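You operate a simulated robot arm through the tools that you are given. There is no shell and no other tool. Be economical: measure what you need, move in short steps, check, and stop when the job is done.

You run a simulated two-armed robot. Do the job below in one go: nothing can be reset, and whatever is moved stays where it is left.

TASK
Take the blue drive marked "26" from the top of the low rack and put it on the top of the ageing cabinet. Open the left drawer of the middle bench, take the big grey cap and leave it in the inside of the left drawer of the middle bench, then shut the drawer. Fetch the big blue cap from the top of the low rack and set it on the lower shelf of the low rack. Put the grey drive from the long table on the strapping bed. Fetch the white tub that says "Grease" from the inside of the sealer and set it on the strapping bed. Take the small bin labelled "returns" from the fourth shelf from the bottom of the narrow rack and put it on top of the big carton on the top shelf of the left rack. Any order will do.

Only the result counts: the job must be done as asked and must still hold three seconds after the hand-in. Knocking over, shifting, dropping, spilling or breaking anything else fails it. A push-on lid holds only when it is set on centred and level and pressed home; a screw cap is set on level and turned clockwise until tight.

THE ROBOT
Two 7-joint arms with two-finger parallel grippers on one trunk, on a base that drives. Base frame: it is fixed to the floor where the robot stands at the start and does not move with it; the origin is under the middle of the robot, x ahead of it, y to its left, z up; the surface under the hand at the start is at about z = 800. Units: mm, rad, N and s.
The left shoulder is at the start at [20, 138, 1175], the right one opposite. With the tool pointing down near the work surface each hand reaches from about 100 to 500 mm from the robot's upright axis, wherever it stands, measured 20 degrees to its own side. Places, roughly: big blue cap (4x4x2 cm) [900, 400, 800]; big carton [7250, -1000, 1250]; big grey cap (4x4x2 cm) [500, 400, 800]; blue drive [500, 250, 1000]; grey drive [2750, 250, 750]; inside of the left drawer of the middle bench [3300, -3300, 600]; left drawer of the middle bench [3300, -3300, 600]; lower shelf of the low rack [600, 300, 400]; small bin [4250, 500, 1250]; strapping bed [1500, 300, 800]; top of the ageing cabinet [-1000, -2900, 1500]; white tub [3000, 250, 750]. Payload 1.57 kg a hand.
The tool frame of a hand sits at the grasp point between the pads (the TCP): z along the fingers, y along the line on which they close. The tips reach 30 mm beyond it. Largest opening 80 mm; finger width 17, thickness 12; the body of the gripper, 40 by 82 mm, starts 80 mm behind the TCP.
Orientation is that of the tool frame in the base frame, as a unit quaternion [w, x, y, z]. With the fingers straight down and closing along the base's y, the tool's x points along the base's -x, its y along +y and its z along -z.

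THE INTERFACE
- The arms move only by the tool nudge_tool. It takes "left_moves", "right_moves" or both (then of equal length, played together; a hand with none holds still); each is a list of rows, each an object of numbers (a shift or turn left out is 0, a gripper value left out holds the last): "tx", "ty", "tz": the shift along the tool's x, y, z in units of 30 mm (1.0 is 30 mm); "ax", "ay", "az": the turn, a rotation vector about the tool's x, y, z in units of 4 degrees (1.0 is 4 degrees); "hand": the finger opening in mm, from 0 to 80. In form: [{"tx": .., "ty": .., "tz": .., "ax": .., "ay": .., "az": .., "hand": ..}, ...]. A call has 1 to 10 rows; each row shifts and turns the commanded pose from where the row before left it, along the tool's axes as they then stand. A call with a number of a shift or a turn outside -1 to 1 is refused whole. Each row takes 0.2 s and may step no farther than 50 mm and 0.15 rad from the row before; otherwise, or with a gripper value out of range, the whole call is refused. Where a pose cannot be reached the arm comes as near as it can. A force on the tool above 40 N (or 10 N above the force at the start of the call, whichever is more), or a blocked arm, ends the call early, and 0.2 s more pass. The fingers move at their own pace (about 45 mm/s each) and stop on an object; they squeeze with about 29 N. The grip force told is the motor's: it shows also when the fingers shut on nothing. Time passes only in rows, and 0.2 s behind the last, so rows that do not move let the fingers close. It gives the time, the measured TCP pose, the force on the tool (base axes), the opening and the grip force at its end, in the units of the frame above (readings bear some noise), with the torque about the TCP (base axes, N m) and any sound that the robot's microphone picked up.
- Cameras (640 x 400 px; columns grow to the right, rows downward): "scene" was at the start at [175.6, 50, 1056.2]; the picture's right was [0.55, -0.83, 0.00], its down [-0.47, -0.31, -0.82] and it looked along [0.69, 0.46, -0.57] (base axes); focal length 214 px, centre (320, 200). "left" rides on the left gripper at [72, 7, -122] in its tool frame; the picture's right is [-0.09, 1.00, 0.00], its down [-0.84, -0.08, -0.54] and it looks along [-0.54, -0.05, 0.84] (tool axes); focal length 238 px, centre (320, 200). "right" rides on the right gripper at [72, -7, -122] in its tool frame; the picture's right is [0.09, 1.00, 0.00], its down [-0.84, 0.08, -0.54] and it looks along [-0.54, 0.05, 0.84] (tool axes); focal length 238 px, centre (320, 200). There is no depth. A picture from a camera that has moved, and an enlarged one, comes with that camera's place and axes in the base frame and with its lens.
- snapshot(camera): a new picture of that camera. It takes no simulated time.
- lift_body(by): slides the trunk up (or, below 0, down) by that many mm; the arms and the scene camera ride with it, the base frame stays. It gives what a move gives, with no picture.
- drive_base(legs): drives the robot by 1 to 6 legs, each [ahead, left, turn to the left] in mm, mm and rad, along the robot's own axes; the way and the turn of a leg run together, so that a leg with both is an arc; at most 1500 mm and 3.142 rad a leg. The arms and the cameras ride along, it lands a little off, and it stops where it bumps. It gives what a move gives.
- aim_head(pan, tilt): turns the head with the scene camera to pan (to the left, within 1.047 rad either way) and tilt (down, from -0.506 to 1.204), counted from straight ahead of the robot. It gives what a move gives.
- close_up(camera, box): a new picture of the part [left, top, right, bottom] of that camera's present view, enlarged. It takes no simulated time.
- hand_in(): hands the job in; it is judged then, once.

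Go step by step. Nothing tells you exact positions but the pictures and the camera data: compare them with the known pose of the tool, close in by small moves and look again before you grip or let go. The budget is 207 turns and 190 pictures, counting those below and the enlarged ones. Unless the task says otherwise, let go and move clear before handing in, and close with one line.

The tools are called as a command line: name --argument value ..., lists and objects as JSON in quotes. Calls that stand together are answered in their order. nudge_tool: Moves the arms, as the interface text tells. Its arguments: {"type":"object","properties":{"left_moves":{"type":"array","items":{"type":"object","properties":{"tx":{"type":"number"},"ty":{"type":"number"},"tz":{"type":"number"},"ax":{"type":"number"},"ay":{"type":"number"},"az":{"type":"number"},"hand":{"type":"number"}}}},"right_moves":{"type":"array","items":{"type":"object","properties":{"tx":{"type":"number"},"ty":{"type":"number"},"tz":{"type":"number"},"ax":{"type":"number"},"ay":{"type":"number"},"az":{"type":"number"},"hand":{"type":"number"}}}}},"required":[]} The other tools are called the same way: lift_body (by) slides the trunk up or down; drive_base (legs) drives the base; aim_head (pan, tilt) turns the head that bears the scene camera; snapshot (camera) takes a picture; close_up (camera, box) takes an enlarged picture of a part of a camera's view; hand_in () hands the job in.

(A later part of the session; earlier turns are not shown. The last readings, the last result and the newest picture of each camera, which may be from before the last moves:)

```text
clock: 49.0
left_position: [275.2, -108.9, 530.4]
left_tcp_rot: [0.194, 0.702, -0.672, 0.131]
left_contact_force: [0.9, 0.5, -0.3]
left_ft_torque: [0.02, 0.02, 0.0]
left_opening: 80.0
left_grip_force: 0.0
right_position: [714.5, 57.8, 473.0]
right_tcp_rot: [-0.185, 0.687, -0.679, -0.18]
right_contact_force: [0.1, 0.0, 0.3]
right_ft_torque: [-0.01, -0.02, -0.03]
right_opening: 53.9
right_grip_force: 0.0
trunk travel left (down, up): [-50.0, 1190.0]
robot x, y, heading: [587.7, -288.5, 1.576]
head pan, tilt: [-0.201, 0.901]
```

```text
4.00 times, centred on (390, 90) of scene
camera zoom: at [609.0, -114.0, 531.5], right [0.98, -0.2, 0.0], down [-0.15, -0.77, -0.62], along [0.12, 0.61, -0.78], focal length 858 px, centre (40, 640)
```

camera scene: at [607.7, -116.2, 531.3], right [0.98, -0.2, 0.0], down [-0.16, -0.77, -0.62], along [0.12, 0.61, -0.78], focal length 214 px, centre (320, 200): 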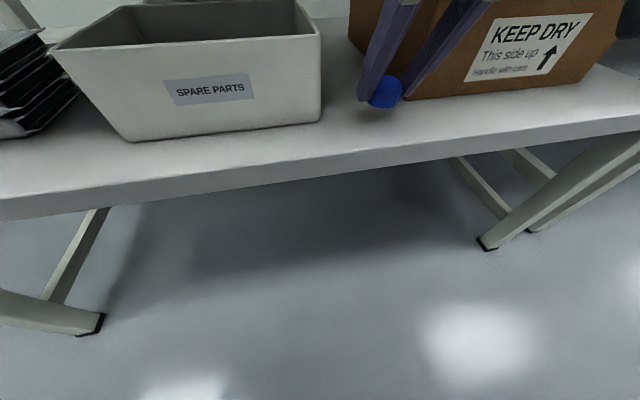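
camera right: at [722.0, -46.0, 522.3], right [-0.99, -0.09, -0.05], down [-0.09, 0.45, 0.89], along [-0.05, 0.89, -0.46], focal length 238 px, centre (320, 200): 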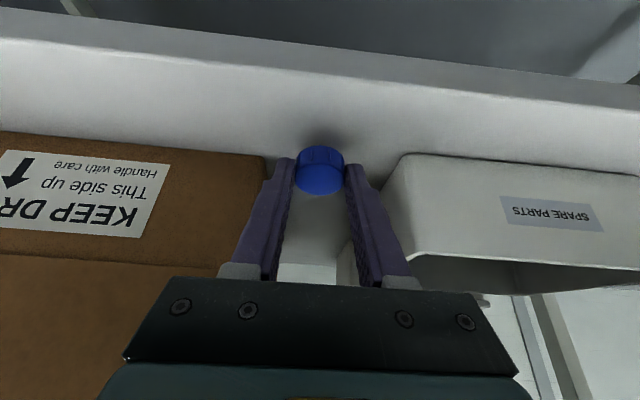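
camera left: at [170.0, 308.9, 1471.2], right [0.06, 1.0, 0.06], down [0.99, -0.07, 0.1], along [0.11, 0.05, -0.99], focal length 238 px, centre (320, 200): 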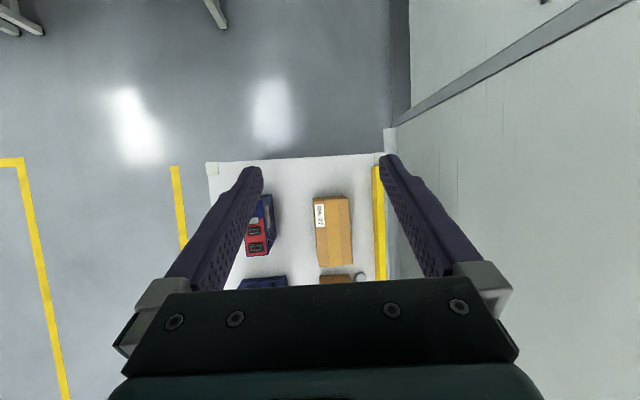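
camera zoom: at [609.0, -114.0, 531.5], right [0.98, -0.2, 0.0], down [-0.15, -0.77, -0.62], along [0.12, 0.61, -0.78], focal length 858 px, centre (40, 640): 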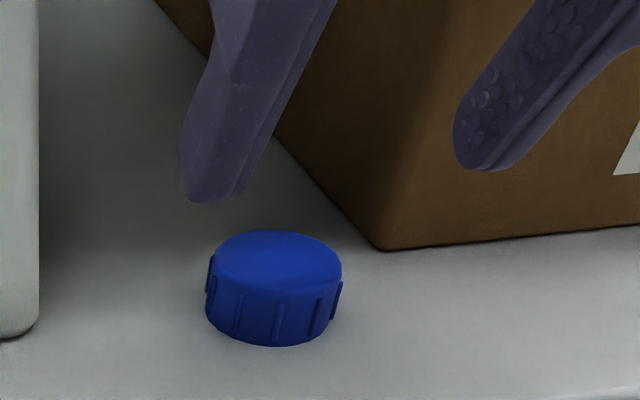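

The blue cap stands flat on the lower shelf. Now back off, raise the trunk, and go for the grey cap with the left hand.

drive_base --legs '[[-230, 0, 0]]'

lift_body --by 400

lift_body --by 300

nudge_tool --left_moves '[{"ay": -1, "tx": -0.9}, {"ay": -1, "tx": -0.9}, {"ay": -1, "tx": -0.9}, {"ay": -1, "tx": -0.9}, {"ay": -1, "tx": -0.9}, {"ay": -1, "tx": -0.9}, {"ay": -1, "tx": -0.9}, {"ay": -1, "tx": -0.9}, {"ay": -1, "tx": -0.9}, {"ay": -1, "tx": -0.9}]'

drive_base --legs '[[370, 0, 0]]'

aim_head --pan 0.3 --tilt 0.8

snapshot --camera "scene"

snapshot --camera "left"

```text
clock: 50.8
left_position: [273.6, -338.4, 529.5]
left_tcp_rot: [0.193, 0.703, -0.672, 0.13]
left_contact_force: [0.3, 0.8, -0.2]
left_ft_torque: [0.0, 0.04, -0.01]
left_opening: 79.9
left_grip_force: 0.1
right_position: [713.6, -170.3, 473.4]
right_tcp_rot: [-0.185, 0.687, -0.679, -0.182]
right_contact_force: [0.2, 1.1, 0.0]
right_ft_torque: [0.02, 0.0, 0.0]
right_opening: 54.1
right_grip_force: 0.1
trunk travel left (down, up): [-50.0, 1190.0]
robot x, y, heading: [589.0, -520.6, 1.573]
head pan, tilt: [-0.201, 0.901]
```

```text
clock: 54.6
left_position: [273.1, -339.2, 930.7]
left_tcp_rot: [0.195, 0.702, -0.672, 0.131]
left_contact_force: [-0.6, 0.7, 0.5]
left_ft_torque: [0.01, 0.02, 0.03]
left_opening: 80.1
left_grip_force: 0.1
right_position: [714.0, -171.4, 873.2]
right_tcp_rot: [-0.185, 0.687, -0.679, -0.182]
right_contact_force: [0.4, -0.9, 0.6]
right_ft_torque: [0.0, -0.01, 0.03]
right_opening: 54.1
right_grip_force: 0.1
trunk travel left (down, up): [-450.0, 790.0]
robot x, y, heading: [589.1, -518.8, 1.57]
head pan, tilt: [-0.201, 0.901]
```

```text
clock: 57.6
left_position: [273.2, -340.2, 1230.4]
left_tcp_rot: [0.194, 0.702, -0.672, 0.131]
left_contact_force: [0.5, 0.3, -0.1]
left_ft_torque: [0.02, 0.0, 0.01]
left_opening: 79.9
left_grip_force: 0.0
right_position: [713.9, -171.5, 1173.6]
right_tcp_rot: [-0.185, 0.687, -0.679, -0.182]
right_contact_force: [-0.7, -0.4, 0.1]
right_ft_torque: [-0.01, 0.02, 0.02]
right_opening: 54.0
right_grip_force: 0.1
trunk travel left (down, up): [-750.0, 490.0]
robot x, y, heading: [592.1, -521.7, 1.573]
head pan, tilt: [-0.201, 0.901]
```

```text
clock: 59.8
left_position: [264.3, -76.6, 1189.8]
left_tcp_rot: [-0.048, 0.704, -0.699, -0.117]
left_contact_force: [-1.4, 0.3, -0.5]
left_ft_torque: [0.01, -0.03, 0.0]
left_opening: 80.0
left_grip_force: 0.1
right_position: [713.4, -170.1, 1173.5]
right_tcp_rot: [-0.185, 0.688, -0.678, -0.183]
right_contact_force: [-1.0, 0.4, -0.4]
right_ft_torque: [0.02, 0.03, -0.03]
right_opening: 54.0
right_grip_force: 0.1
trunk travel left (down, up): [-750.0, 490.0]
robot x, y, heading: [591.4, -519.2, 1.571]
head pan, tilt: [-0.201, 0.901]
```

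```text
clock: 62.2
left_position: [262.5, 293.8, 1189.5]
left_tcp_rot: [-0.047, 0.706, -0.697, -0.117]
left_contact_force: [0.2, 0.4, -0.8]
left_ft_torque: [-0.01, 0.01, -0.03]
left_opening: 79.9
left_grip_force: 0.1
right_position: [711.6, 201.8, 1173.9]
right_tcp_rot: [-0.185, 0.687, -0.679, -0.182]
right_contact_force: [-0.5, 0.4, -0.2]
right_ft_torque: [-0.03, 0.01, 0.0]
right_opening: 53.9
right_grip_force: 0.0
trunk travel left (down, up): [-750.0, 490.0]
robot x, y, heading: [591.2, -145.0, 1.571]
head pan, tilt: [-0.201, 0.901]
```

```text
clock: 63.1
left_position: [263.2, 293.7, 1189.9]
left_tcp_rot: [-0.048, 0.705, -0.697, -0.118]
left_contact_force: [0.2, 0.9, 0.3]
left_ft_torque: [0.02, 0.01, 0.0]
left_opening: 80.0
left_grip_force: 0.1
right_position: [713.2, 200.9, 1173.4]
right_tcp_rot: [-0.185, 0.688, -0.678, -0.182]
right_contact_force: [1.0, 1.2, 0.5]
right_ft_torque: [0.0, 0.0, 0.0]
right_opening: 54.0
right_grip_force: 0.0
trunk travel left (down, up): [-750.0, 490.0]
robot x, y, heading: [591.3, -145.8, 1.577]
head pan, tilt: [0.3, 0.799]
```

```text
159 pictures are left
camera scene: at [567.7, 31.1, 1239.5], right [0.95, 0.3, 0.0], down [0.21, -0.68, -0.7], along [-0.21, 0.67, -0.72], focal length 214 px, centre (320, 200)
```

scene: 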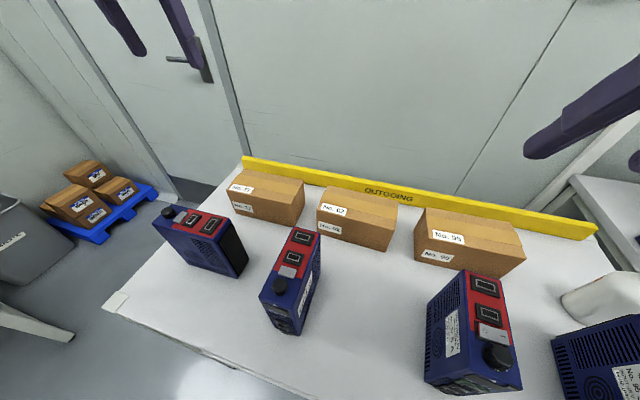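

```text
158 pictures are left
camera left: at [267.9, 194.9, 1292.2], right [-0.99, 0.07, 0.12], down [0.13, 0.69, 0.71], along [-0.03, 0.72, -0.69], focal length 238 px, centre (320, 200)
```

left: 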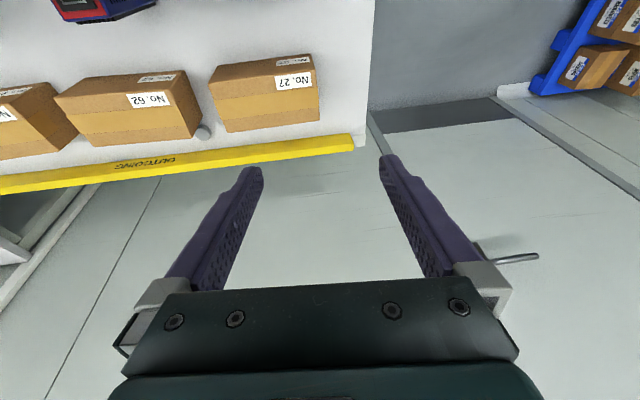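

Grey cap at about [480, 440, 810]. I'll straighten the left tool's roll and move it above the cap.

nudge_tool --left_moves '[{"ax": 1, "ty": -0.8, "tx": -0.4}, {"ax": 0.41, "ty": -0.8, "tx": -0.4}, {"ty": -0.9, "tx": -0.45}, {"ty": -0.9, "tx": -0.45}, {"ty": -0.95, "tx": -0.45}, {"ty": -0.95, "tx": -0.5}, {"ty": -0.95, "tx": -0.5}, {"ty": -0.95, "tx": -0.5, "hand": 60}]'

lift_body --by -140

snapshot --camera "left"

```text
clock: 65.1
left_position: [474.3, 365.8, 1183.6]
left_tcp_rot: [-0.064, 0.708, -0.701, -0.064]
left_contact_force: [0.2, -0.1, -0.7]
left_ft_torque: [-0.02, -0.01, 0.04]
left_opening: 60.1
left_grip_force: 0.0
left hand out of reach, approached as far as the arm can: row 7, 8
right_position: [712.3, 200.5, 1174.9]
right_tcp_rot: [-0.185, 0.688, -0.678, -0.182]
right_contact_force: [-0.8, 1.1, 0.5]
right_ft_torque: [0.03, 0.04, 0.0]
right_opening: 54.1
right_grip_force: 0.0
trunk travel left (down, up): [-750.0, 490.0]
robot x, y, heading: [592.1, -148.2, 1.574]
head pan, tilt: [0.3, 0.799]
stopped in row 8 (left hand): the arm was blocked; the commanded pose is now the measured one
```

```text
clock: 66.8
left_position: [474.7, 364.5, 1044.1]
left_tcp_rot: [-0.064, 0.708, -0.701, -0.065]
left_contact_force: [-0.7, 0.5, -0.8]
left_ft_torque: [0.01, 0.01, 0.02]
left_opening: 59.9
left_grip_force: 0.0
right_position: [712.4, 202.0, 1033.4]
right_tcp_rot: [-0.186, 0.687, -0.678, -0.182]
right_contact_force: [-0.6, 0.2, -0.3]
right_ft_torque: [0.01, 0.02, 0.0]
right_opening: 53.9
right_grip_force: 0.1
trunk travel left (down, up): [-610.0, 630.0]
robot x, y, heading: [590.9, -148.8, 1.576]
head pan, tilt: [0.3, 0.799]
```

```text
157 pictures are left
camera left: at [467.1, 271.4, 1151.0], right [-1.0, 0.08, 0.02], down [0.07, 0.73, 0.69], along [0.04, 0.68, -0.73], focal length 238 px, centre (320, 200)
```

left: 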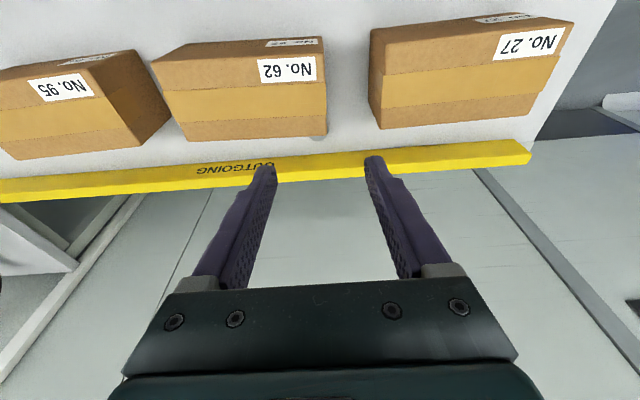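

The grey cap sits behind the back-left corner of box 62, so I need a vertical tool there and more reach. I'll back off, turn the robot so that the left shoulder is toward the rack, and come alongside.

drive_base --legs '[[-120, 0, 0], [0, 0, -1.224], [-21, 149, 0]]'

nudge_tool --left_moves '[{"az": -1, "tx": 0.5, "ty": 0.7}, {"az": -1, "tx": 0.5, "ty": 0.7}, {"az": -1, "tx": 0.5, "ty": 0.7}, {"az": -1, "tx": 0.4, "ty": 0.8}, {"az": -1, "tx": 0.4, "ty": 0.8}, {"az": -1, "tx": 0.3, "ty": 0.8}, {"az": -1, "tx": 0.3, "ty": 0.8}, {"az": -1, "tx": 0.2, "ty": 0.8}]'

```text
clock: 72.0
left_position: [960.8, 149.4, 1044.2]
left_tcp_rot: [0.09, -0.179, 0.98, 0.016]
left_contact_force: [0.2, -1.2, 0.3]
left_ft_torque: [0.01, 0.03, -0.02]
left_opening: 59.8
left_grip_force: 0.1
right_position: [888.0, -131.5, 1033.0]
right_tcp_rot: [0.256, -0.175, 0.95, 0.043]
right_contact_force: [0.2, 0.4, 0.3]
right_ft_torque: [0.0, 0.01, 0.02]
right_opening: 53.8
right_grip_force: 0.0
trunk travel left (down, up): [-610.0, 630.0]
robot x, y, heading: [521.8, -135.1, 0.355]
head pan, tilt: [0.3, 0.799]
```

```text
clock: 73.8
left_position: [907.5, 294.5, 1020.9]
left_tcp_rot: [0.09, -0.443, 0.892, -0.009]
left_contact_force: [-0.5, -0.6, -0.4]
left_ft_torque: [0.0, 0.0, -0.02]
left_opening: 60.0
left_grip_force: 0.0
left hand out of reach, approached as far as the arm can: row 1, 2, 3, 4, 5, 6, 7, 8
right_position: [889.7, -131.0, 1032.9]
right_tcp_rot: [0.255, -0.175, 0.95, 0.043]
right_contact_force: [-0.3, 0.1, -0.4]
right_ft_torque: [0.02, 0.01, 0.01]
right_opening: 53.8
right_grip_force: 0.0
trunk travel left (down, up): [-610.0, 630.0]
robot x, y, heading: [519.0, -137.4, 0.354]
head pan, tilt: [0.3, 0.799]
```

nudge_tool --left_moves '[{"tx": 0.41, "ty": 0.92, "tz": -0.23}, {"tx": 0.41, "ty": 0.92, "tz": -0.23}, {"tx": 0.41, "ty": 0.92, "tz": -0.23}, {"tx": 0.41, "ty": 0.92, "tz": -0.23}, {"tx": 0.41, "ty": 0.92, "tz": -0.23}, {"tx": 0.41, "ty": 0.92, "tz": -0.23}, {"tx": 0.41, "ty": 0.92, "tz": -0.23}, {"tx": 0.41, "ty": 0.92, "tz": -0.23}, {"tx": 0.41, "ty": 0.92, "tz": -0.23}]'

nudge_tool --left_moves '[{"az": -1}, {"az": -1}, {"az": -1}, {"az": -1}, {"az": -1}, {"az": -1}, {"az": -1}, {"az": -1}, {"az": -1}]'

```text
clock: 75.8
left_position: [751.0, 452.6, 1026.1]
left_tcp_rot: [0.07, -0.434, 0.898, -0.007]
left_contact_force: [0.0, -0.1, -0.1]
left_ft_torque: [-0.02, 0.0, -0.04]
left_opening: 60.0
left_grip_force: 0.1
left hand out of reach, approached as far as the arm can: row 1, 2, 3, 4, 5, 6, 7, 8, 9
right_position: [888.6, -132.4, 1032.7]
right_tcp_rot: [0.256, -0.175, 0.95, 0.043]
right_contact_force: [-0.3, -0.5, 0.3]
right_ft_torque: [-0.01, -0.01, 0.03]
right_opening: 53.8
right_grip_force: 0.0
trunk travel left (down, up): [-610.0, 630.0]
robot x, y, heading: [521.0, -134.0, 0.351]
head pan, tilt: [0.3, 0.799]
```

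```text
clock: 77.8
left_position: [750.6, 458.8, 1038.8]
left_tcp_rot: [0.081, -0.696, 0.712, -0.037]
left_contact_force: [0.4, 0.3, -0.5]
left_ft_torque: [-0.02, -0.05, -0.02]
left_opening: 59.9
left_grip_force: 0.0
right_position: [888.7, -131.8, 1034.2]
right_tcp_rot: [0.256, -0.174, 0.95, 0.043]
right_contact_force: [0.7, -0.3, -0.3]
right_ft_torque: [0.02, 0.04, 0.0]
right_opening: 53.7
right_grip_force: 0.1
trunk travel left (down, up): [-610.0, 630.0]
robot x, y, heading: [517.8, -139.3, 0.356]
head pan, tilt: [0.3, 0.799]
```

nudge_tool --left_moves '[{"ax": -1, "ty": 0.9, "tx": 0.05}, {"ax": -1, "ty": 0.9, "tx": 0.05}, {"ax": -0.4, "ay": 0.86, "ty": 0.9}, {"ty": 0.9}, {"ty": 0.9}, {"ty": 0.9}, {"ty": 0.9}, {"ty": 0.9}, {"ty": 0.9}]'

snapshot --camera "left"

```text
clock: 79.8
left_position: [529.0, 515.6, 1033.1]
left_tcp_rot: [0.003, -0.7, 0.714, 0.001]
left_contact_force: [0.2, -1.1, 0.6]
left_ft_torque: [-0.01, -0.02, -0.02]
left_opening: 60.0
left_grip_force: 0.0
left hand out of reach, approached as far as the arm can: row 1, 2, 4, 5, 6, 7, 8, 9
right_position: [889.2, -131.4, 1034.5]
right_tcp_rot: [0.256, -0.175, 0.95, 0.043]
right_contact_force: [-0.3, -0.2, -0.2]
right_ft_torque: [0.01, 0.04, -0.01]
right_opening: 54.0
right_grip_force: 0.0
trunk travel left (down, up): [-610.0, 630.0]
robot x, y, heading: [520.3, -131.0, 0.36]
head pan, tilt: [0.3, 0.799]
```

```text
156 pictures are left
camera left: at [520.1, 442.2, 1155.4], right [-0.99, 0.11, 0.0], down [0.09, 0.83, 0.55], along [0.06, 0.54, -0.84], focal length 238 px, centre (320, 200)
```

left: 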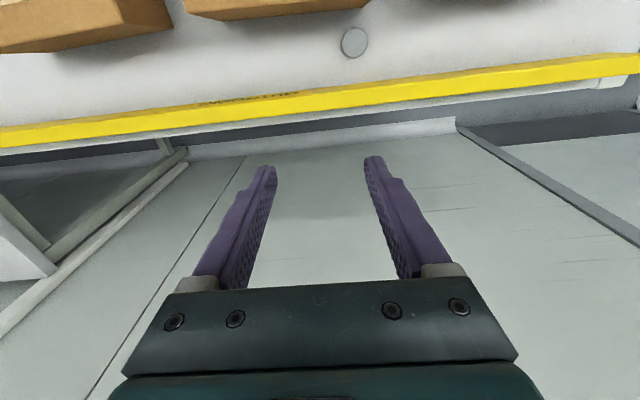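

nudge_tool --left_moves '[{"ty": 0.41, "tx": 0.6}, {"ty": 0.41, "tx": 0.6}, {"ty": 0.41, "tx": 0.6}, {"ty": 0.41, "tx": 0.6}, {}]'

```text
clock: 81.0
left_position: [490.8, 519.1, 1035.3]
left_tcp_rot: [0.002, -0.701, 0.714, 0.001]
left_contact_force: [-0.3, 0.2, 0.4]
left_ft_torque: [-0.02, 0.0, 0.01]
left_opening: 60.0
left_grip_force: 0.1
left hand out of reach, approached as far as the arm can: row 1, 2, 3, 4
right_position: [889.0, -132.4, 1032.5]
right_tcp_rot: [0.256, -0.175, 0.95, 0.044]
right_contact_force: [-0.2, 0.2, -0.5]
right_ft_torque: [0.0, -0.01, 0.04]
right_opening: 54.2
right_grip_force: 0.0
trunk travel left (down, up): [-610.0, 630.0]
robot x, y, heading: [519.4, -134.9, 0.351]
head pan, tilt: [0.3, 0.799]
```

nudge_tool --left_moves '[{"tx": 0.8}, {"tx": 0.8}, {"tx": 0.8}]'

```text
clock: 81.8
left_position: [490.2, 518.1, 1033.6]
left_tcp_rot: [0.003, -0.7, 0.714, 0.002]
left_contact_force: [0.5, -0.4, 0.2]
left_ft_torque: [-0.02, 0.01, 0.01]
left_opening: 59.9
left_grip_force: 0.2
left hand out of reach, approached as far as the arm can: row 1, 2, 3
right_position: [888.2, -131.3, 1034.2]
right_tcp_rot: [0.256, -0.175, 0.95, 0.043]
right_contact_force: [-0.5, -0.1, 0.1]
right_ft_torque: [-0.02, 0.01, 0.02]
right_opening: 53.9
right_grip_force: 0.0
trunk travel left (down, up): [-610.0, 630.0]
robot x, y, heading: [519.5, -138.2, 0.357]
head pan, tilt: [0.3, 0.799]
```

nudge_tool --left_moves '[{"tx": 0.8}, {"tx": 0.8}, {"tx": 0.8}]'

nudge_tool --left_moves '[{"tx": 0.8}, {"tx": 0.8}]'

```text
clock: 82.6
left_position: [491.7, 518.9, 1035.2]
left_tcp_rot: [0.003, -0.7, 0.714, 0.001]
left_contact_force: [0.6, -0.1, 0.2]
left_ft_torque: [0.0, 0.01, 0.0]
left_opening: 60.1
left_grip_force: 0.1
left hand out of reach, approached as far as the arm can: row 1, 2, 3
right_position: [888.6, -132.8, 1034.3]
right_tcp_rot: [0.257, -0.175, 0.95, 0.043]
right_contact_force: [0.1, 0.0, -0.1]
right_ft_torque: [0.06, 0.01, 0.01]
right_opening: 53.8
right_grip_force: 0.1
trunk travel left (down, up): [-610.0, 630.0]
robot x, y, heading: [520.7, -138.0, 0.355]
head pan, tilt: [0.3, 0.799]
```

```text
clock: 83.2
left_position: [490.6, 518.2, 1034.2]
left_tcp_rot: [0.003, -0.701, 0.714, 0.001]
left_contact_force: [-0.2, -0.2, 0.3]
left_ft_torque: [-0.01, -0.01, -0.02]
left_opening: 59.8
left_grip_force: 0.0
left hand out of reach, approached as far as the arm can: row 1, 2
right_position: [888.1, -131.9, 1034.4]
right_tcp_rot: [0.257, -0.175, 0.949, 0.043]
right_contact_force: [0.2, -0.7, 0.2]
right_ft_torque: [0.03, 0.0, -0.03]
right_opening: 53.9
right_grip_force: 0.0
trunk travel left (down, up): [-610.0, 630.0]
robot x, y, heading: [519.3, -135.4, 0.352]
head pan, tilt: [0.3, 0.799]
```

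The commanded pose ran ahead of the arm; by my bookkeeping it's now near [213, 36]. I'll walk the command back toward the cap so both meet.

nudge_tool --left_moves '[{"tx": -0.97, "ty": -0.64}, {"tx": -0.97, "ty": -0.64}, {"tx": -0.97, "ty": -0.64}, {"tx": -0.97, "ty": -0.64}, {"tx": -0.97, "ty": -0.64}, {"tx": -0.97, "ty": -0.64}, {"tx": -0.97, "ty": -0.64}]'

nudge_tool --left_moves '[{"tx": -0.97, "ty": -0.64}, {"tx": -0.97, "ty": -0.64}, {"tx": -0.97, "ty": -0.64}, {"tx": -0.97, "ty": -0.64}]'

```text
clock: 84.8
left_position: [509.2, 520.4, 1034.5]
left_tcp_rot: [0.003, -0.701, 0.713, 0.002]
left_contact_force: [0.0, -0.6, 0.0]
left_ft_torque: [-0.02, 0.01, 0.0]
left_opening: 60.2
left_grip_force: 0.1
left hand out of reach, approached as far as the arm can: row 1, 2, 3, 4, 5, 6, 7
right_position: [889.7, -132.6, 1032.7]
right_tcp_rot: [0.256, -0.175, 0.95, 0.042]
right_contact_force: [0.2, -0.4, -0.6]
right_ft_torque: [0.0, -0.02, 0.02]
right_opening: 53.9
right_grip_force: 0.0
trunk travel left (down, up): [-610.0, 630.0]
robot x, y, heading: [520.3, -136.3, 0.356]
head pan, tilt: [0.3, 0.799]
```

```text
clock: 85.8
left_position: [509.5, 519.9, 1034.4]
left_tcp_rot: [0.002, -0.7, 0.714, 0.001]
left_contact_force: [0.8, -0.3, 0.0]
left_ft_torque: [0.01, -0.01, -0.02]
left_opening: 59.9
left_grip_force: 0.0
left hand out of reach, approached as far as the arm can: row 1, 2, 3, 4
right_position: [888.9, -131.4, 1034.1]
right_tcp_rot: [0.256, -0.174, 0.95, 0.043]
right_contact_force: [-0.5, 0.0, 0.2]
right_ft_torque: [0.02, -0.02, -0.01]
right_opening: 54.1
right_grip_force: 0.0
trunk travel left (down, up): [-610.0, 630.0]
robot x, y, heading: [520.9, -137.0, 0.356]
head pan, tilt: [0.3, 0.799]
```

nudge_tool --left_moves '[{"tx": -0.97, "ty": -0.5}, {"tx": -0.97, "ty": -0.5}, {"tx": -0.97, "ty": -0.5}, {"tx": -0.97, "ty": -0.5}, {"tx": -0.97, "ty": -0.5}, {"tx": -0.5, "ty": -0.4}]'

aim_head --pan 1.0 --tilt 0.3

snapshot --camera "scene"

```text
clock: 87.2
left_position: [509.9, 519.2, 1035.4]
left_tcp_rot: [0.003, -0.7, 0.714, 0.002]
left_contact_force: [0.0, 0.2, -0.6]
left_ft_torque: [-0.02, -0.01, -0.01]
left_opening: 60.0
left_grip_force: 0.1
left hand out of reach, approached as far as the arm can: row 1, 2, 3, 4, 5, 6
right_position: [889.7, -132.8, 1034.2]
right_tcp_rot: [0.256, -0.175, 0.95, 0.042]
right_contact_force: [-0.1, 0.0, -0.1]
right_ft_torque: [0.03, 0.03, 0.0]
right_opening: 54.0
right_grip_force: 0.0
trunk travel left (down, up): [-610.0, 630.0]
robot x, y, heading: [522.9, -134.5, 0.355]
head pan, tilt: [0.3, 0.799]
```

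```text
clock: 88.3
left_position: [509.0, 520.7, 1034.9]
left_tcp_rot: [0.003, -0.7, 0.714, 0.002]
left_contact_force: [0.9, -0.3, 0.9]
left_ft_torque: [0.03, 0.0, 0.01]
left_opening: 59.8
left_grip_force: 0.0
right_position: [889.0, -132.0, 1033.7]
right_tcp_rot: [0.256, -0.175, 0.95, 0.042]
right_contact_force: [0.2, -1.1, 0.6]
right_ft_torque: [-0.04, 0.02, 0.0]
right_opening: 54.1
right_grip_force: 0.1
trunk travel left (down, up): [-610.0, 630.0]
robot x, y, heading: [520.8, -136.4, 0.354]
head pan, tilt: [1.0, 0.3]
```

```text
155 pictures are left
camera scene: at [635.9, -9.5, 1143.9], right [0.98, -0.22, 0.0], down [-0.06, -0.29, -0.96], along [0.21, 0.93, -0.3], focal length 214 px, centre (320, 200)
```

scene: 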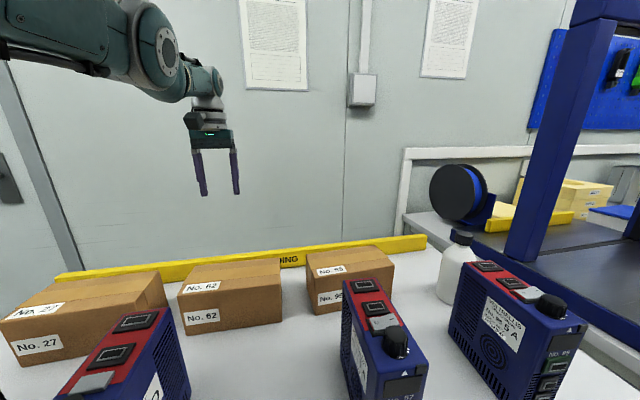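

The arm is stretched nearly straight over the rail. I'll test whether it responds to vertical moves.

nudge_tool --left_moves '[{"tz": -0.8}, {"tz": -0.8}, {"tz": -0.8}]'

```text
clock: 89.1
left_position: [489.8, 509.1, 1092.5]
left_tcp_rot: [-0.037, -0.704, 0.709, 0.019]
left_contact_force: [0.2, -0.4, -0.5]
left_ft_torque: [0.02, -0.01, -0.03]
left_opening: 60.3
left_grip_force: 0.0
left hand out of reach, approached as far as the arm can: row 2, 3
right_position: [888.9, -132.3, 1033.2]
right_tcp_rot: [0.256, -0.174, 0.95, 0.042]
right_contact_force: [0.0, -0.2, -0.5]
right_ft_torque: [0.0, 0.0, 0.03]
right_opening: 54.0
right_grip_force: 0.0
trunk travel left (down, up): [-610.0, 630.0]
robot x, y, heading: [517.2, -133.6, 0.357]
head pan, tilt: [1.0, 0.3]
```

The wrist is likely at its pitch limit because the hand is too high relative to the shoulder. I'll raise the trunk and lower the hand.

lift_body --by 150

nudge_tool --left_moves '[{"tz": 0.8}, {"tz": 0.8}, {"tz": 0.8}, {"tz": 0.8}, {"tz": 0.8}, {"tz": 0.8}]'

nudge_tool --left_moves '[{"tx": 0.4}, {"tx": 0.4}, {"tx": 0.4}]'

```text
clock: 90.8
left_position: [490.7, 508.9, 1243.7]
left_tcp_rot: [-0.035, -0.703, 0.71, 0.019]
left_contact_force: [-0.7, -0.5, -0.3]
left_ft_torque: [-0.01, 0.01, 0.05]
left_opening: 60.1
left_grip_force: 0.1
right_position: [889.3, -131.4, 1183.3]
right_tcp_rot: [0.257, -0.174, 0.95, 0.043]
right_contact_force: [-0.3, -0.1, 0.7]
right_ft_torque: [0.0, 0.0, 0.01]
right_opening: 54.3
right_grip_force: 0.0
trunk travel left (down, up): [-760.0, 480.0]
robot x, y, heading: [522.1, -136.9, 0.357]
head pan, tilt: [1.0, 0.3]
```

```text
clock: 91.2
left_position: [467.3, 504.0, 1209.4]
left_tcp_rot: [-0.083, -0.704, 0.704, 0.044]
left_contact_force: [-0.2, 0.3, -0.2]
left_ft_torque: [-0.02, 0.02, -0.02]
left_opening: 60.0
left_grip_force: 0.1
right_position: [889.6, -131.8, 1184.4]
right_tcp_rot: [0.256, -0.175, 0.95, 0.043]
right_contact_force: [0.6, -0.3, -0.6]
right_ft_torque: [0.01, 0.0, -0.01]
right_opening: 54.0
right_grip_force: 0.1
trunk travel left (down, up): [-760.0, 480.0]
robot x, y, heading: [517.4, -132.1, 0.356]
head pan, tilt: [1.0, 0.3]
stopped in row 1 (left hand): the arm was blocked; the commanded pose is now the measured one
```

```text
clock: 92.0
left_position: [468.3, 504.5, 1207.2]
left_tcp_rot: [-0.083, -0.703, 0.705, 0.042]
left_contact_force: [0.3, 0.1, 1.0]
left_ft_torque: [0.01, 0.02, 0.02]
left_opening: 59.9
left_grip_force: 0.1
left hand out of reach, approached as far as the arm can: row 1, 2, 3
right_position: [889.2, -132.5, 1183.7]
right_tcp_rot: [0.256, -0.174, 0.95, 0.042]
right_contact_force: [-0.2, 0.0, -0.2]
right_ft_torque: [0.01, 0.0, 0.0]
right_opening: 54.2
right_grip_force: 0.0
trunk travel left (down, up): [-760.0, 480.0]
robot x, y, heading: [520.0, -136.8, 0.359]
head pan, tilt: [1.0, 0.3]
```

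nudge_tool --left_moves '[{"tx": -0.6}, {"tx": -0.6, "tz": 0.4}, {"tz": 0.5}, {"tz": 0.5}]'

aim_head --pan 1.047 --tilt 0.1

snapshot --camera "scene"

```text
clock: 93.0
left_position: [457.2, 506.5, 1172.4]
left_tcp_rot: [-0.079, -0.702, 0.706, 0.041]
left_contact_force: [-0.8, -0.2, -0.4]
left_ft_torque: [-0.02, 0.01, -0.02]
left_opening: 59.9
left_grip_force: 0.1
left hand out of reach, approached as far as the arm can: row 1, 2
right_position: [888.9, -132.6, 1183.6]
right_tcp_rot: [0.256, -0.174, 0.95, 0.042]
right_contact_force: [-0.1, 0.4, -1.6]
right_ft_torque: [-0.01, -0.03, -0.01]
right_opening: 53.9
right_grip_force: 0.0
trunk travel left (down, up): [-760.0, 480.0]
robot x, y, heading: [521.1, -136.6, 0.356]
head pan, tilt: [1.0, 0.3]
```

```text
clock: 93.8
left_position: [457.4, 505.8, 1172.6]
left_tcp_rot: [-0.079, -0.704, 0.705, 0.041]
left_contact_force: [0.6, -0.4, 0.2]
left_ft_torque: [-0.01, -0.02, -0.03]
left_opening: 60.2
left_grip_force: 0.1
right_position: [888.9, -131.5, 1184.7]
right_tcp_rot: [0.256, -0.175, 0.95, 0.043]
right_contact_force: [0.4, -1.2, 0.1]
right_ft_torque: [0.01, 0.03, -0.01]
right_opening: 53.9
right_grip_force: 0.2
trunk travel left (down, up): [-760.0, 480.0]
robot x, y, heading: [519.7, -136.6, 0.355]
head pan, tilt: [1.047, 0.099]
```

```text
154 pictures are left
camera scene: at [631.3, -9.9, 1312.5], right [0.99, -0.17, 0.0], down [-0.02, -0.1, -0.99], along [0.17, 0.98, -0.1], focal length 214 px, centre (320, 200)
```

scene: 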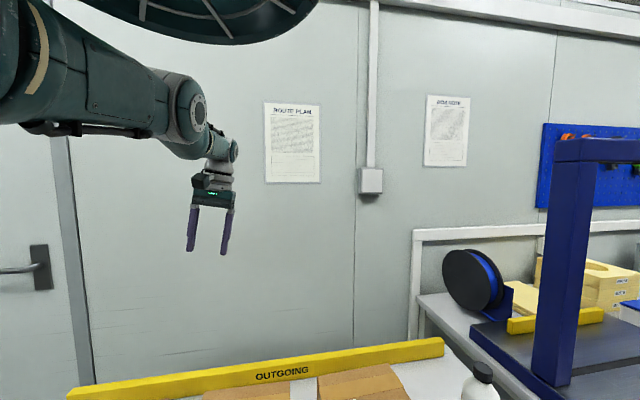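

Downward works now. Continuing down, then inward.

nudge_tool --left_moves '[{"tz": 0.7}, {"tz": 0.7}, {"tz": 0.7}, {"tz": 0.7}, {"tz": 0.7}]'

nudge_tool --left_moves '[{"tx": 0.4}, {"tx": 0.4}, {"tx": 0.4}]'

```text
clock: 95.0
left_position: [439.6, 494.3, 1070.7]
left_tcp_rot: [-0.079, -0.703, 0.706, 0.041]
left_contact_force: [-0.1, 1.2, -0.2]
left_ft_torque: [-0.01, 0.04, -0.01]
left_opening: 60.0
left_grip_force: 0.1
left hand out of reach, approached as far as the arm can: row 5
right_position: [888.8, -131.5, 1185.1]
right_tcp_rot: [0.255, -0.175, 0.95, 0.042]
right_contact_force: [-0.4, -1.0, -1.3]
right_ft_torque: [-0.02, -0.01, 0.05]
right_opening: 54.1
right_grip_force: 0.1
trunk travel left (down, up): [-760.0, 480.0]
robot x, y, heading: [521.1, -134.2, 0.356]
head pan, tilt: [1.047, 0.099]
```

```text
clock: 95.8
left_position: [441.0, 495.3, 1070.6]
left_tcp_rot: [-0.08, -0.703, 0.705, 0.041]
left_contact_force: [-0.6, -0.5, 0.7]
left_ft_torque: [0.0, -0.02, 0.03]
left_opening: 59.7
left_grip_force: 0.1
left hand out of reach, approached as far as the arm can: row 1, 2, 3
right_position: [889.6, -131.0, 1183.1]
right_tcp_rot: [0.256, -0.176, 0.95, 0.043]
right_contact_force: [-0.8, -0.3, -0.1]
right_ft_torque: [-0.02, 0.03, -0.03]
right_opening: 54.2
right_grip_force: 0.1
trunk travel left (down, up): [-760.0, 480.0]
robot x, y, heading: [521.7, -136.5, 0.359]
head pan, tilt: [1.047, 0.099]
```

Radial moves are stuck at this far-left angle. I'll turn the robot left 0.55 rad (so the target lies more to the front) and swing the hand back along an arc.

drive_base --legs '[[0, 0, 0.55]]'

nudge_tool --left_moves '[{"ty": -1, "az": 0.85, "tx": -0.1}, {"ty": -1, "az": 0.85}, {"ty": -1, "az": 0.85}, {"ty": -1, "az": 0.85}, {"ty": -1, "az": 0.85}, {"ty": -1, "az": 0.85}, {"ty": -1, "az": 0.85}]'

nudge_tool --left_moves '[{"tx": 0.5}, {"tx": 0.5}]'

```text
clock: 97.7
left_position: [119.0, 357.3, 1072.5]
left_tcp_rot: [0.087, 0.87, -0.486, -0.017]
left_contact_force: [-0.1, -0.5, -0.2]
left_ft_torque: [0.01, -0.03, -0.02]
left_opening: 60.0
left_grip_force: 0.1
right_position: [831.2, 62.4, 1183.7]
right_tcp_rot: [0.234, -0.429, 0.865, 0.111]
right_contact_force: [-0.2, -0.6, 0.5]
right_ft_torque: [0.01, 0.02, -0.01]
right_opening: 54.1
right_grip_force: 0.0
trunk travel left (down, up): [-760.0, 480.0]
robot x, y, heading: [520.9, -133.7, 0.91]
head pan, tilt: [1.047, 0.099]
```

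```text
clock: 99.3
left_position: [312.4, 412.3, 1042.6]
left_tcp_rot: [0.089, 0.751, -0.654, 0.001]
left_contact_force: [-0.2, 0.4, 0.0]
left_ft_torque: [-0.04, 0.0, 0.04]
left_opening: 59.8
left_grip_force: 0.1
left hand out of reach, approached as far as the arm can: row 1, 3, 5, 7
right_position: [831.0, 61.5, 1183.6]
right_tcp_rot: [0.234, -0.429, 0.865, 0.111]
right_contact_force: [-0.2, 0.3, 0.0]
right_ft_torque: [-0.01, -0.02, 0.03]
right_opening: 54.2
right_grip_force: 0.1
trunk travel left (down, up): [-760.0, 480.0]
robot x, y, heading: [519.2, -136.6, 0.909]
head pan, tilt: [1.047, 0.099]
```

```text
clock: 99.9
left_position: [312.8, 412.6, 1044.4]
left_tcp_rot: [0.09, 0.75, -0.655, 0.001]
left_contact_force: [-0.5, 0.3, -0.3]
left_ft_torque: [0.0, -0.02, 0.0]
left_opening: 59.9
left_grip_force: 0.1
left hand out of reach, approached as far as the arm can: row 1, 2
right_position: [830.8, 61.6, 1183.3]
right_tcp_rot: [0.234, -0.429, 0.865, 0.111]
right_contact_force: [-0.1, -0.2, -0.1]
right_ft_torque: [0.02, -0.03, 0.01]
right_opening: 53.8
right_grip_force: 0.1
trunk travel left (down, up): [-760.0, 480.0]
robot x, y, heading: [518.0, -138.4, 0.91]
head pan, tilt: [1.047, 0.099]
```

nudge_tool --left_moves '[{"ty": -1, "az": 1, "tx": -0.3}, {"ty": -1, "az": 1, "tx": -0.1}, {"ty": -1, "az": 1}, {"ty": -1, "az": 1}, {"ty": -1, "az": 1}, {"ty": -1, "az": 1}]'

nudge_tool --left_moves '[{"tx": 0.5}, {"tx": 0.5}]'

```text
clock: 101.3
left_position: [481.5, 394.0, 1035.5]
left_tcp_rot: [-0.088, -0.598, 0.796, -0.02]
left_contact_force: [-0.6, 0.1, 0.7]
left_ft_torque: [0.03, 0.01, 0.02]
left_opening: 60.0
left_grip_force: 0.1
left hand out of reach, approached as far as the arm can: row 1, 2, 4, 6
right_position: [831.1, 63.4, 1183.5]
right_tcp_rot: [0.235, -0.429, 0.865, 0.111]
right_contact_force: [-0.6, -0.1, -0.3]
right_ft_torque: [0.02, 0.02, 0.02]
right_opening: 54.1
right_grip_force: 0.0
trunk travel left (down, up): [-760.0, 480.0]
robot x, y, heading: [516.6, -139.4, 0.911]
head pan, tilt: [1.047, 0.099]
```

```text
clock: 101.9
left_position: [472.5, 363.4, 1039.1]
left_tcp_rot: [-0.088, -0.598, 0.796, -0.02]
left_contact_force: [-0.2, 0.4, -0.3]
left_ft_torque: [-0.03, 0.01, -0.05]
left_opening: 60.3
left_grip_force: 0.0
right_position: [831.1, 62.1, 1184.0]
right_tcp_rot: [0.235, -0.43, 0.865, 0.111]
right_contact_force: [-0.1, -0.4, 0.8]
right_ft_torque: [0.02, 0.01, 0.0]
right_opening: 53.7
right_grip_force: 0.1
trunk travel left (down, up): [-760.0, 480.0]
robot x, y, heading: [521.8, -135.8, 0.91]
head pan, tilt: [1.047, 0.099]
```

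Inward motion works again. I'll fix the roll, then go down a bit.

nudge_tool --left_moves '[{"ax": 1}, {"ax": 0.75}, {"tz": 0.9}, {"tz": 0.9}, {"tz": 0.9}]'

snapshot --camera "left"

```text
clock: 103.1
left_position: [474.1, 351.2, 960.2]
left_tcp_rot: [-0.051, -0.603, 0.794, -0.068]
left_contact_force: [-0.5, 0.0, 0.1]
left_ft_torque: [0.0, 0.02, -0.02]
left_opening: 59.9
left_grip_force: 0.0
right_position: [830.5, 62.2, 1184.4]
right_tcp_rot: [0.235, -0.429, 0.865, 0.111]
right_contact_force: [0.1, 0.0, -0.7]
right_ft_torque: [0.04, 0.04, 0.02]
right_opening: 53.9
right_grip_force: 0.1
trunk travel left (down, up): [-760.0, 480.0]
robot x, y, heading: [518.2, -136.6, 0.906]
head pan, tilt: [1.047, 0.099]
```

```text
153 pictures are left
camera left: at [446.7, 304.1, 1091.4], right [-0.93, 0.35, -0.06], down [0.3, 0.87, 0.4], along [0.19, 0.36, -0.91], focal length 238 px, centre (320, 200)
```

left: 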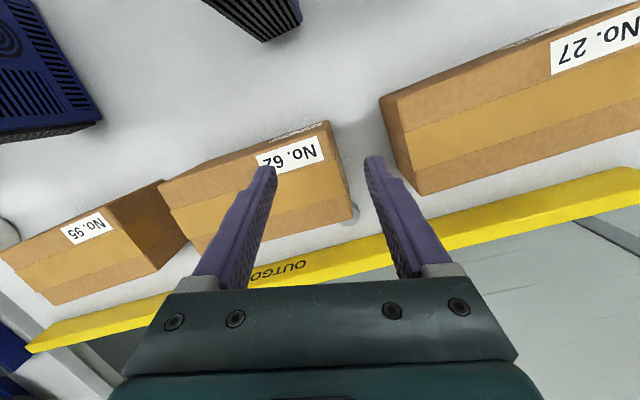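

nudge_tool --left_moves '[{"tx": -0.81, "ty": 0.17, "tz": 0.15}, {"tx": -0.81, "ty": 0.17, "tz": 0.15}, {"tx": -0.81, "ty": 0.18, "tz": 0.15}, {"tx": -0.82, "ty": 0.18, "tz": 0.15}]'

snapshot --camera "left"

```text
clock: 104.1
left_position: [465.1, 363.8, 959.8]
left_tcp_rot: [-0.051, -0.603, 0.793, -0.068]
left_contact_force: [0.0, 0.1, 1.4]
left_ft_torque: [0.0, 0.02, -0.01]
left_opening: 60.3
left_grip_force: 0.0
left hand out of reach, approached as far as the arm can: row 1, 2, 3, 4
right_position: [830.8, 61.9, 1184.1]
right_tcp_rot: [0.235, -0.428, 0.866, 0.111]
right_contact_force: [-0.8, 0.6, 0.1]
right_ft_torque: [-0.02, -0.03, -0.01]
right_opening: 54.1
right_grip_force: 0.0
trunk travel left (down, up): [-760.0, 480.0]
robot x, y, heading: [517.2, -136.1, 0.913]
head pan, tilt: [1.047, 0.099]
```

```text
152 pictures are left
camera left: at [439.1, 316.9, 1091.8], right [-0.93, 0.35, -0.06], down [0.3, 0.87, 0.4], along [0.19, 0.36, -0.91], focal length 238 px, centre (320, 200)
```

left: 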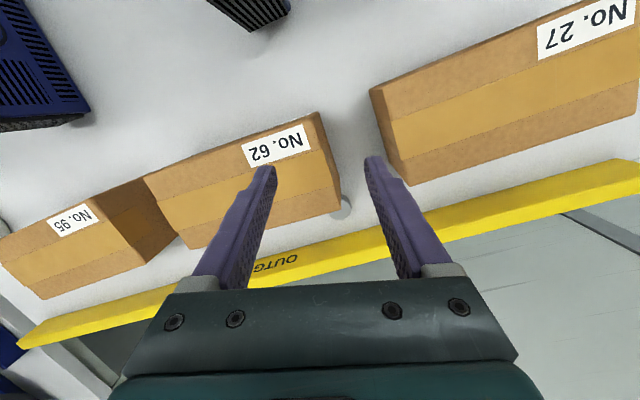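

Max reach depends on shoulder height; I'll raise the hand relative to the trunk, retract the right hand, then lower the trunk.

nudge_tool --left_moves '[{"tz": -0.9}, {"tz": -0.9}, {"tz": -0.9}, {"tz": -0.9}, {"tz": -0.9}, {"tz": -0.9}]' --right_moves '[{"tx": 0.8, "tz": -0.46}, {"tx": 0.8, "tz": -0.46}, {"tx": 0.8, "tz": -0.46}, {"tx": 0.8, "tz": -0.46}, {"tx": 0.8, "tz": -0.46}, {}]'

lift_body --by -160

nudge_tool --left_moves '[{}]'

```text
clock: 105.5
left_position: [463.6, 390.7, 1119.9]
left_tcp_rot: [-0.052, -0.602, 0.794, -0.068]
left_contact_force: [0.4, -0.3, -0.2]
left_ft_torque: [0.0, 0.03, 0.0]
left_opening: 60.1
left_grip_force: 0.1
right_position: [760.1, 30.3, 1175.0]
right_tcp_rot: [0.233, -0.429, 0.866, 0.111]
right_contact_force: [-0.1, 0.4, 0.2]
right_ft_torque: [-0.02, 0.02, 0.0]
right_opening: 54.1
right_grip_force: 0.0
right hand out of reach, approached as far as the arm can: row 2, 3, 4, 5
trunk travel left (down, up): [-760.0, 480.0]
robot x, y, heading: [522.9, -133.6, 0.904]
head pan, tilt: [1.047, 0.099]
```

```text
clock: 107.4
left_position: [465.0, 391.0, 960.3]
left_tcp_rot: [-0.051, -0.602, 0.794, -0.069]
left_contact_force: [-0.3, -0.1, 0.1]
left_ft_torque: [0.0, 0.03, 0.01]
left_opening: 59.7
left_grip_force: 0.0
right_position: [761.3, 30.5, 1015.7]
right_tcp_rot: [0.234, -0.429, 0.865, 0.11]
right_contact_force: [1.0, -0.6, 0.1]
right_ft_torque: [0.01, -0.02, -0.03]
right_opening: 54.1
right_grip_force: 0.1
trunk travel left (down, up): [-600.0, 640.0]
robot x, y, heading: [517.7, -134.4, 0.912]
head pan, tilt: [1.047, 0.099]
```

```text
clock: 107.8
left_position: [465.6, 390.6, 960.2]
left_tcp_rot: [-0.051, -0.602, 0.794, -0.068]
left_contact_force: [-0.3, -0.3, 0.4]
left_ft_torque: [0.03, -0.02, 0.0]
left_opening: 60.2
left_grip_force: 0.0
right_position: [761.5, 30.9, 1014.5]
right_tcp_rot: [0.234, -0.429, 0.865, 0.11]
right_contact_force: [-0.3, -0.1, 0.0]
right_ft_torque: [-0.01, 0.03, 0.0]
right_opening: 54.2
right_grip_force: 0.0
trunk travel left (down, up): [-600.0, 640.0]
robot x, y, heading: [523.5, -134.9, 0.911]
head pan, tilt: [1.047, 0.099]
```

nudge_tool --left_moves '[{"tx": -0.94, "tz": -0.16}, {"tx": -0.94, "tz": -0.16}]'

```text
clock: 108.4
left_position: [468.7, 417.0, 964.0]
left_tcp_rot: [-0.051, -0.602, 0.794, -0.067]
left_contact_force: [0.0, 0.2, -0.5]
left_ft_torque: [-0.01, 0.0, -0.02]
left_opening: 60.0
left_grip_force: 0.0
left hand out of reach, approached as far as the arm can: row 1, 2
right_position: [761.4, 31.2, 1014.9]
right_tcp_rot: [0.234, -0.429, 0.866, 0.11]
right_contact_force: [0.3, -0.5, 0.5]
right_ft_torque: [0.0, -0.02, -0.02]
right_opening: 54.1
right_grip_force: 0.0
trunk travel left (down, up): [-600.0, 640.0]
robot x, y, heading: [520.9, -138.0, 0.906]
head pan, tilt: [1.047, 0.099]
```

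nudge_tool --left_moves '[{"ay": -1}, {"ay": -1}, {"tx": -0.6, "ty": -0.1}, {"tx": -0.5, "ty": -0.1}]'

snapshot --camera "left"

```text
clock: 109.4
left_position: [481.0, 441.9, 962.5]
left_tcp_rot: [0.004, -0.605, 0.795, -0.025]
left_contact_force: [0.1, 0.0, -0.5]
left_ft_torque: [0.01, -0.02, 0.02]
left_opening: 60.1
left_grip_force: 0.1
left hand out of reach, approached as far as the arm can: row 1, 4
right_position: [760.3, 31.3, 1014.9]
right_tcp_rot: [0.234, -0.429, 0.866, 0.11]
right_contact_force: [-0.4, 0.3, -0.1]
right_ft_torque: [0.02, 0.0, 0.03]
right_opening: 54.3
right_grip_force: 0.0
trunk travel left (down, up): [-600.0, 640.0]
robot x, y, heading: [519.1, -134.7, 0.913]
head pan, tilt: [1.047, 0.099]
```

```text
151 pictures are left
camera left: at [449.9, 378.5, 1085.3], right [-0.93, 0.35, -0.05], down [0.28, 0.8, 0.53], along [0.22, 0.48, -0.85], focal length 238 px, centre (320, 200)
```

left: 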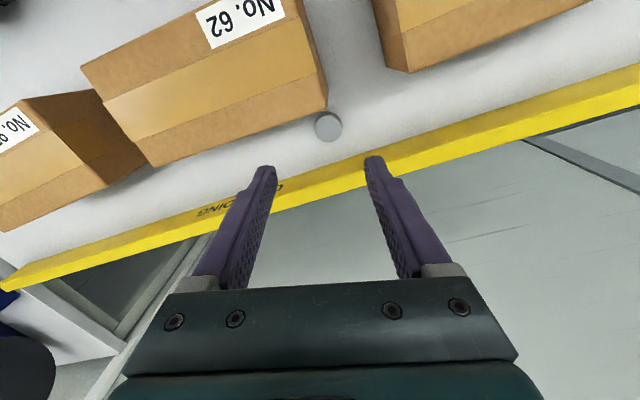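

The left hand is right above the grey cap. Lowering with the trunk.

lift_body --by -95

snapshot --camera "left"

aim_head --pan 0.2 --tilt 0.9

snapshot --camera "scene"

```text
clock: 110.7
left_position: [480.3, 443.3, 867.8]
left_tcp_rot: [0.004, -0.606, 0.795, -0.026]
left_contact_force: [-0.4, 1.1, -0.7]
left_ft_torque: [0.01, 0.0, 0.02]
left_opening: 60.2
left_grip_force: 0.0
right_position: [760.7, 31.3, 920.7]
right_tcp_rot: [0.234, -0.43, 0.865, 0.111]
right_contact_force: [-0.2, -0.7, 0.3]
right_ft_torque: [-0.01, 0.02, -0.03]
right_opening: 54.2
right_grip_force: 0.2
trunk travel left (down, up): [-505.0, 735.0]
robot x, y, heading: [521.3, -134.0, 0.906]
head pan, tilt: [1.047, 0.099]
```

```text
150 pictures are left
camera left: at [450.0, 378.6, 990.5], right [-0.93, 0.35, -0.05], down [0.28, 0.8, 0.52], along [0.22, 0.48, -0.85], focal length 238 px, centre (320, 200)
```

left: 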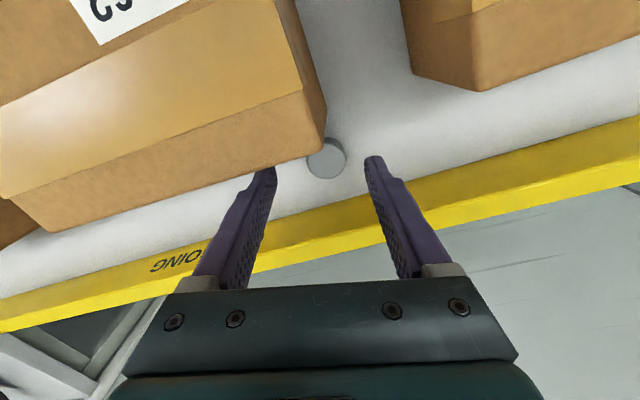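

```text
clock: 111.8
left_position: [481.0, 441.9, 866.3]
left_tcp_rot: [0.004, -0.606, 0.795, -0.025]
left_contact_force: [-0.2, -0.4, 0.8]
left_ft_torque: [0.01, 0.0, 0.01]
left_opening: 60.0
left_grip_force: 0.0
right_position: [762.6, 29.6, 920.2]
right_tcp_rot: [0.235, -0.428, 0.866, 0.107]
right_contact_force: [16.4, -13.6, -10.5]
right_ft_torque: [1.6, 0.61, 1.59]
right_opening: 54.2
right_grip_force: 0.0
trunk travel left (down, up): [-505.0, 735.0]
robot x, y, heading: [519.0, -134.5, 0.909]
head pan, tilt: [0.201, 0.901]
```

```text
149 pictures are left
camera scene: at [614.9, 13.3, 988.0], right [0.91, -0.41, 0.0], down [-0.32, -0.7, -0.64], along [0.26, 0.58, -0.77], focal length 214 px, centre (320, 200)
```

scene: 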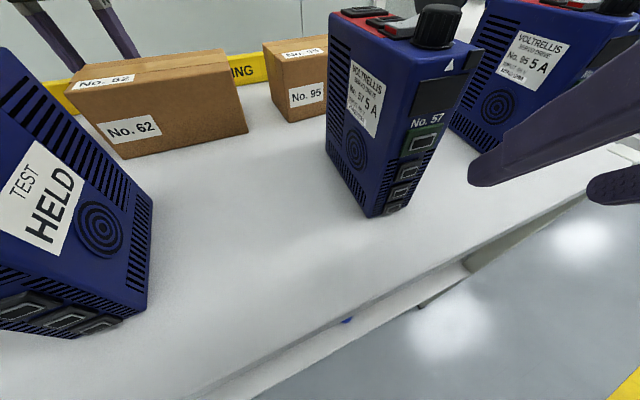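

The right-hand force reading suggests the head brushed the right arm when panning; I'll pan back. The cap is well between the fingers, so I lower the last 34 mm and grip.

aim_head --pan 0.8 --tilt 0.6

lift_body --by -34

snapshot --camera "left"

```text
clock: 112.8
left_position: [480.7, 442.9, 866.7]
left_tcp_rot: [0.004, -0.606, 0.795, -0.026]
left_contact_force: [0.2, 0.4, -0.1]
left_ft_torque: [-0.01, 0.0, 0.02]
left_opening: 60.0
left_grip_force: 0.0
right_position: [761.3, 30.2, 920.4]
right_tcp_rot: [0.234, -0.429, 0.865, 0.111]
right_contact_force: [-0.2, -0.5, -0.6]
right_ft_torque: [0.0, 0.02, 0.0]
right_opening: 54.0
right_grip_force: 0.1
trunk travel left (down, up): [-505.0, 735.0]
robot x, y, heading: [522.4, -137.5, 0.905]
head pan, tilt: [0.799, 0.6]
```

```text
clock: 113.6
left_position: [480.8, 442.5, 833.1]
left_tcp_rot: [0.005, -0.606, 0.795, -0.026]
left_contact_force: [-0.2, -0.7, -0.2]
left_ft_torque: [0.02, 0.0, -0.03]
left_opening: 60.3
left_grip_force: 0.0
right_position: [761.1, 30.8, 886.0]
right_tcp_rot: [0.235, -0.428, 0.866, 0.11]
right_contact_force: [-0.4, -0.5, 0.5]
right_ft_torque: [0.03, 0.01, 0.01]
right_opening: 53.8
right_grip_force: 0.0
trunk travel left (down, up): [-471.0, 769.0]
robot x, y, heading: [518.6, -135.9, 0.91]
head pan, tilt: [0.799, 0.6]
```

```text
148 pictures are left
camera left: at [450.0, 378.6, 956.4], right [-0.93, 0.35, -0.05], down [0.28, 0.8, 0.53], along [0.22, 0.48, -0.85], focal length 238 px, centre (320, 200)
```

left: 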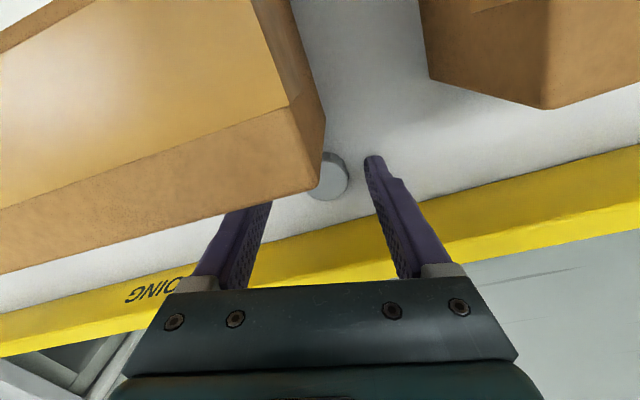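

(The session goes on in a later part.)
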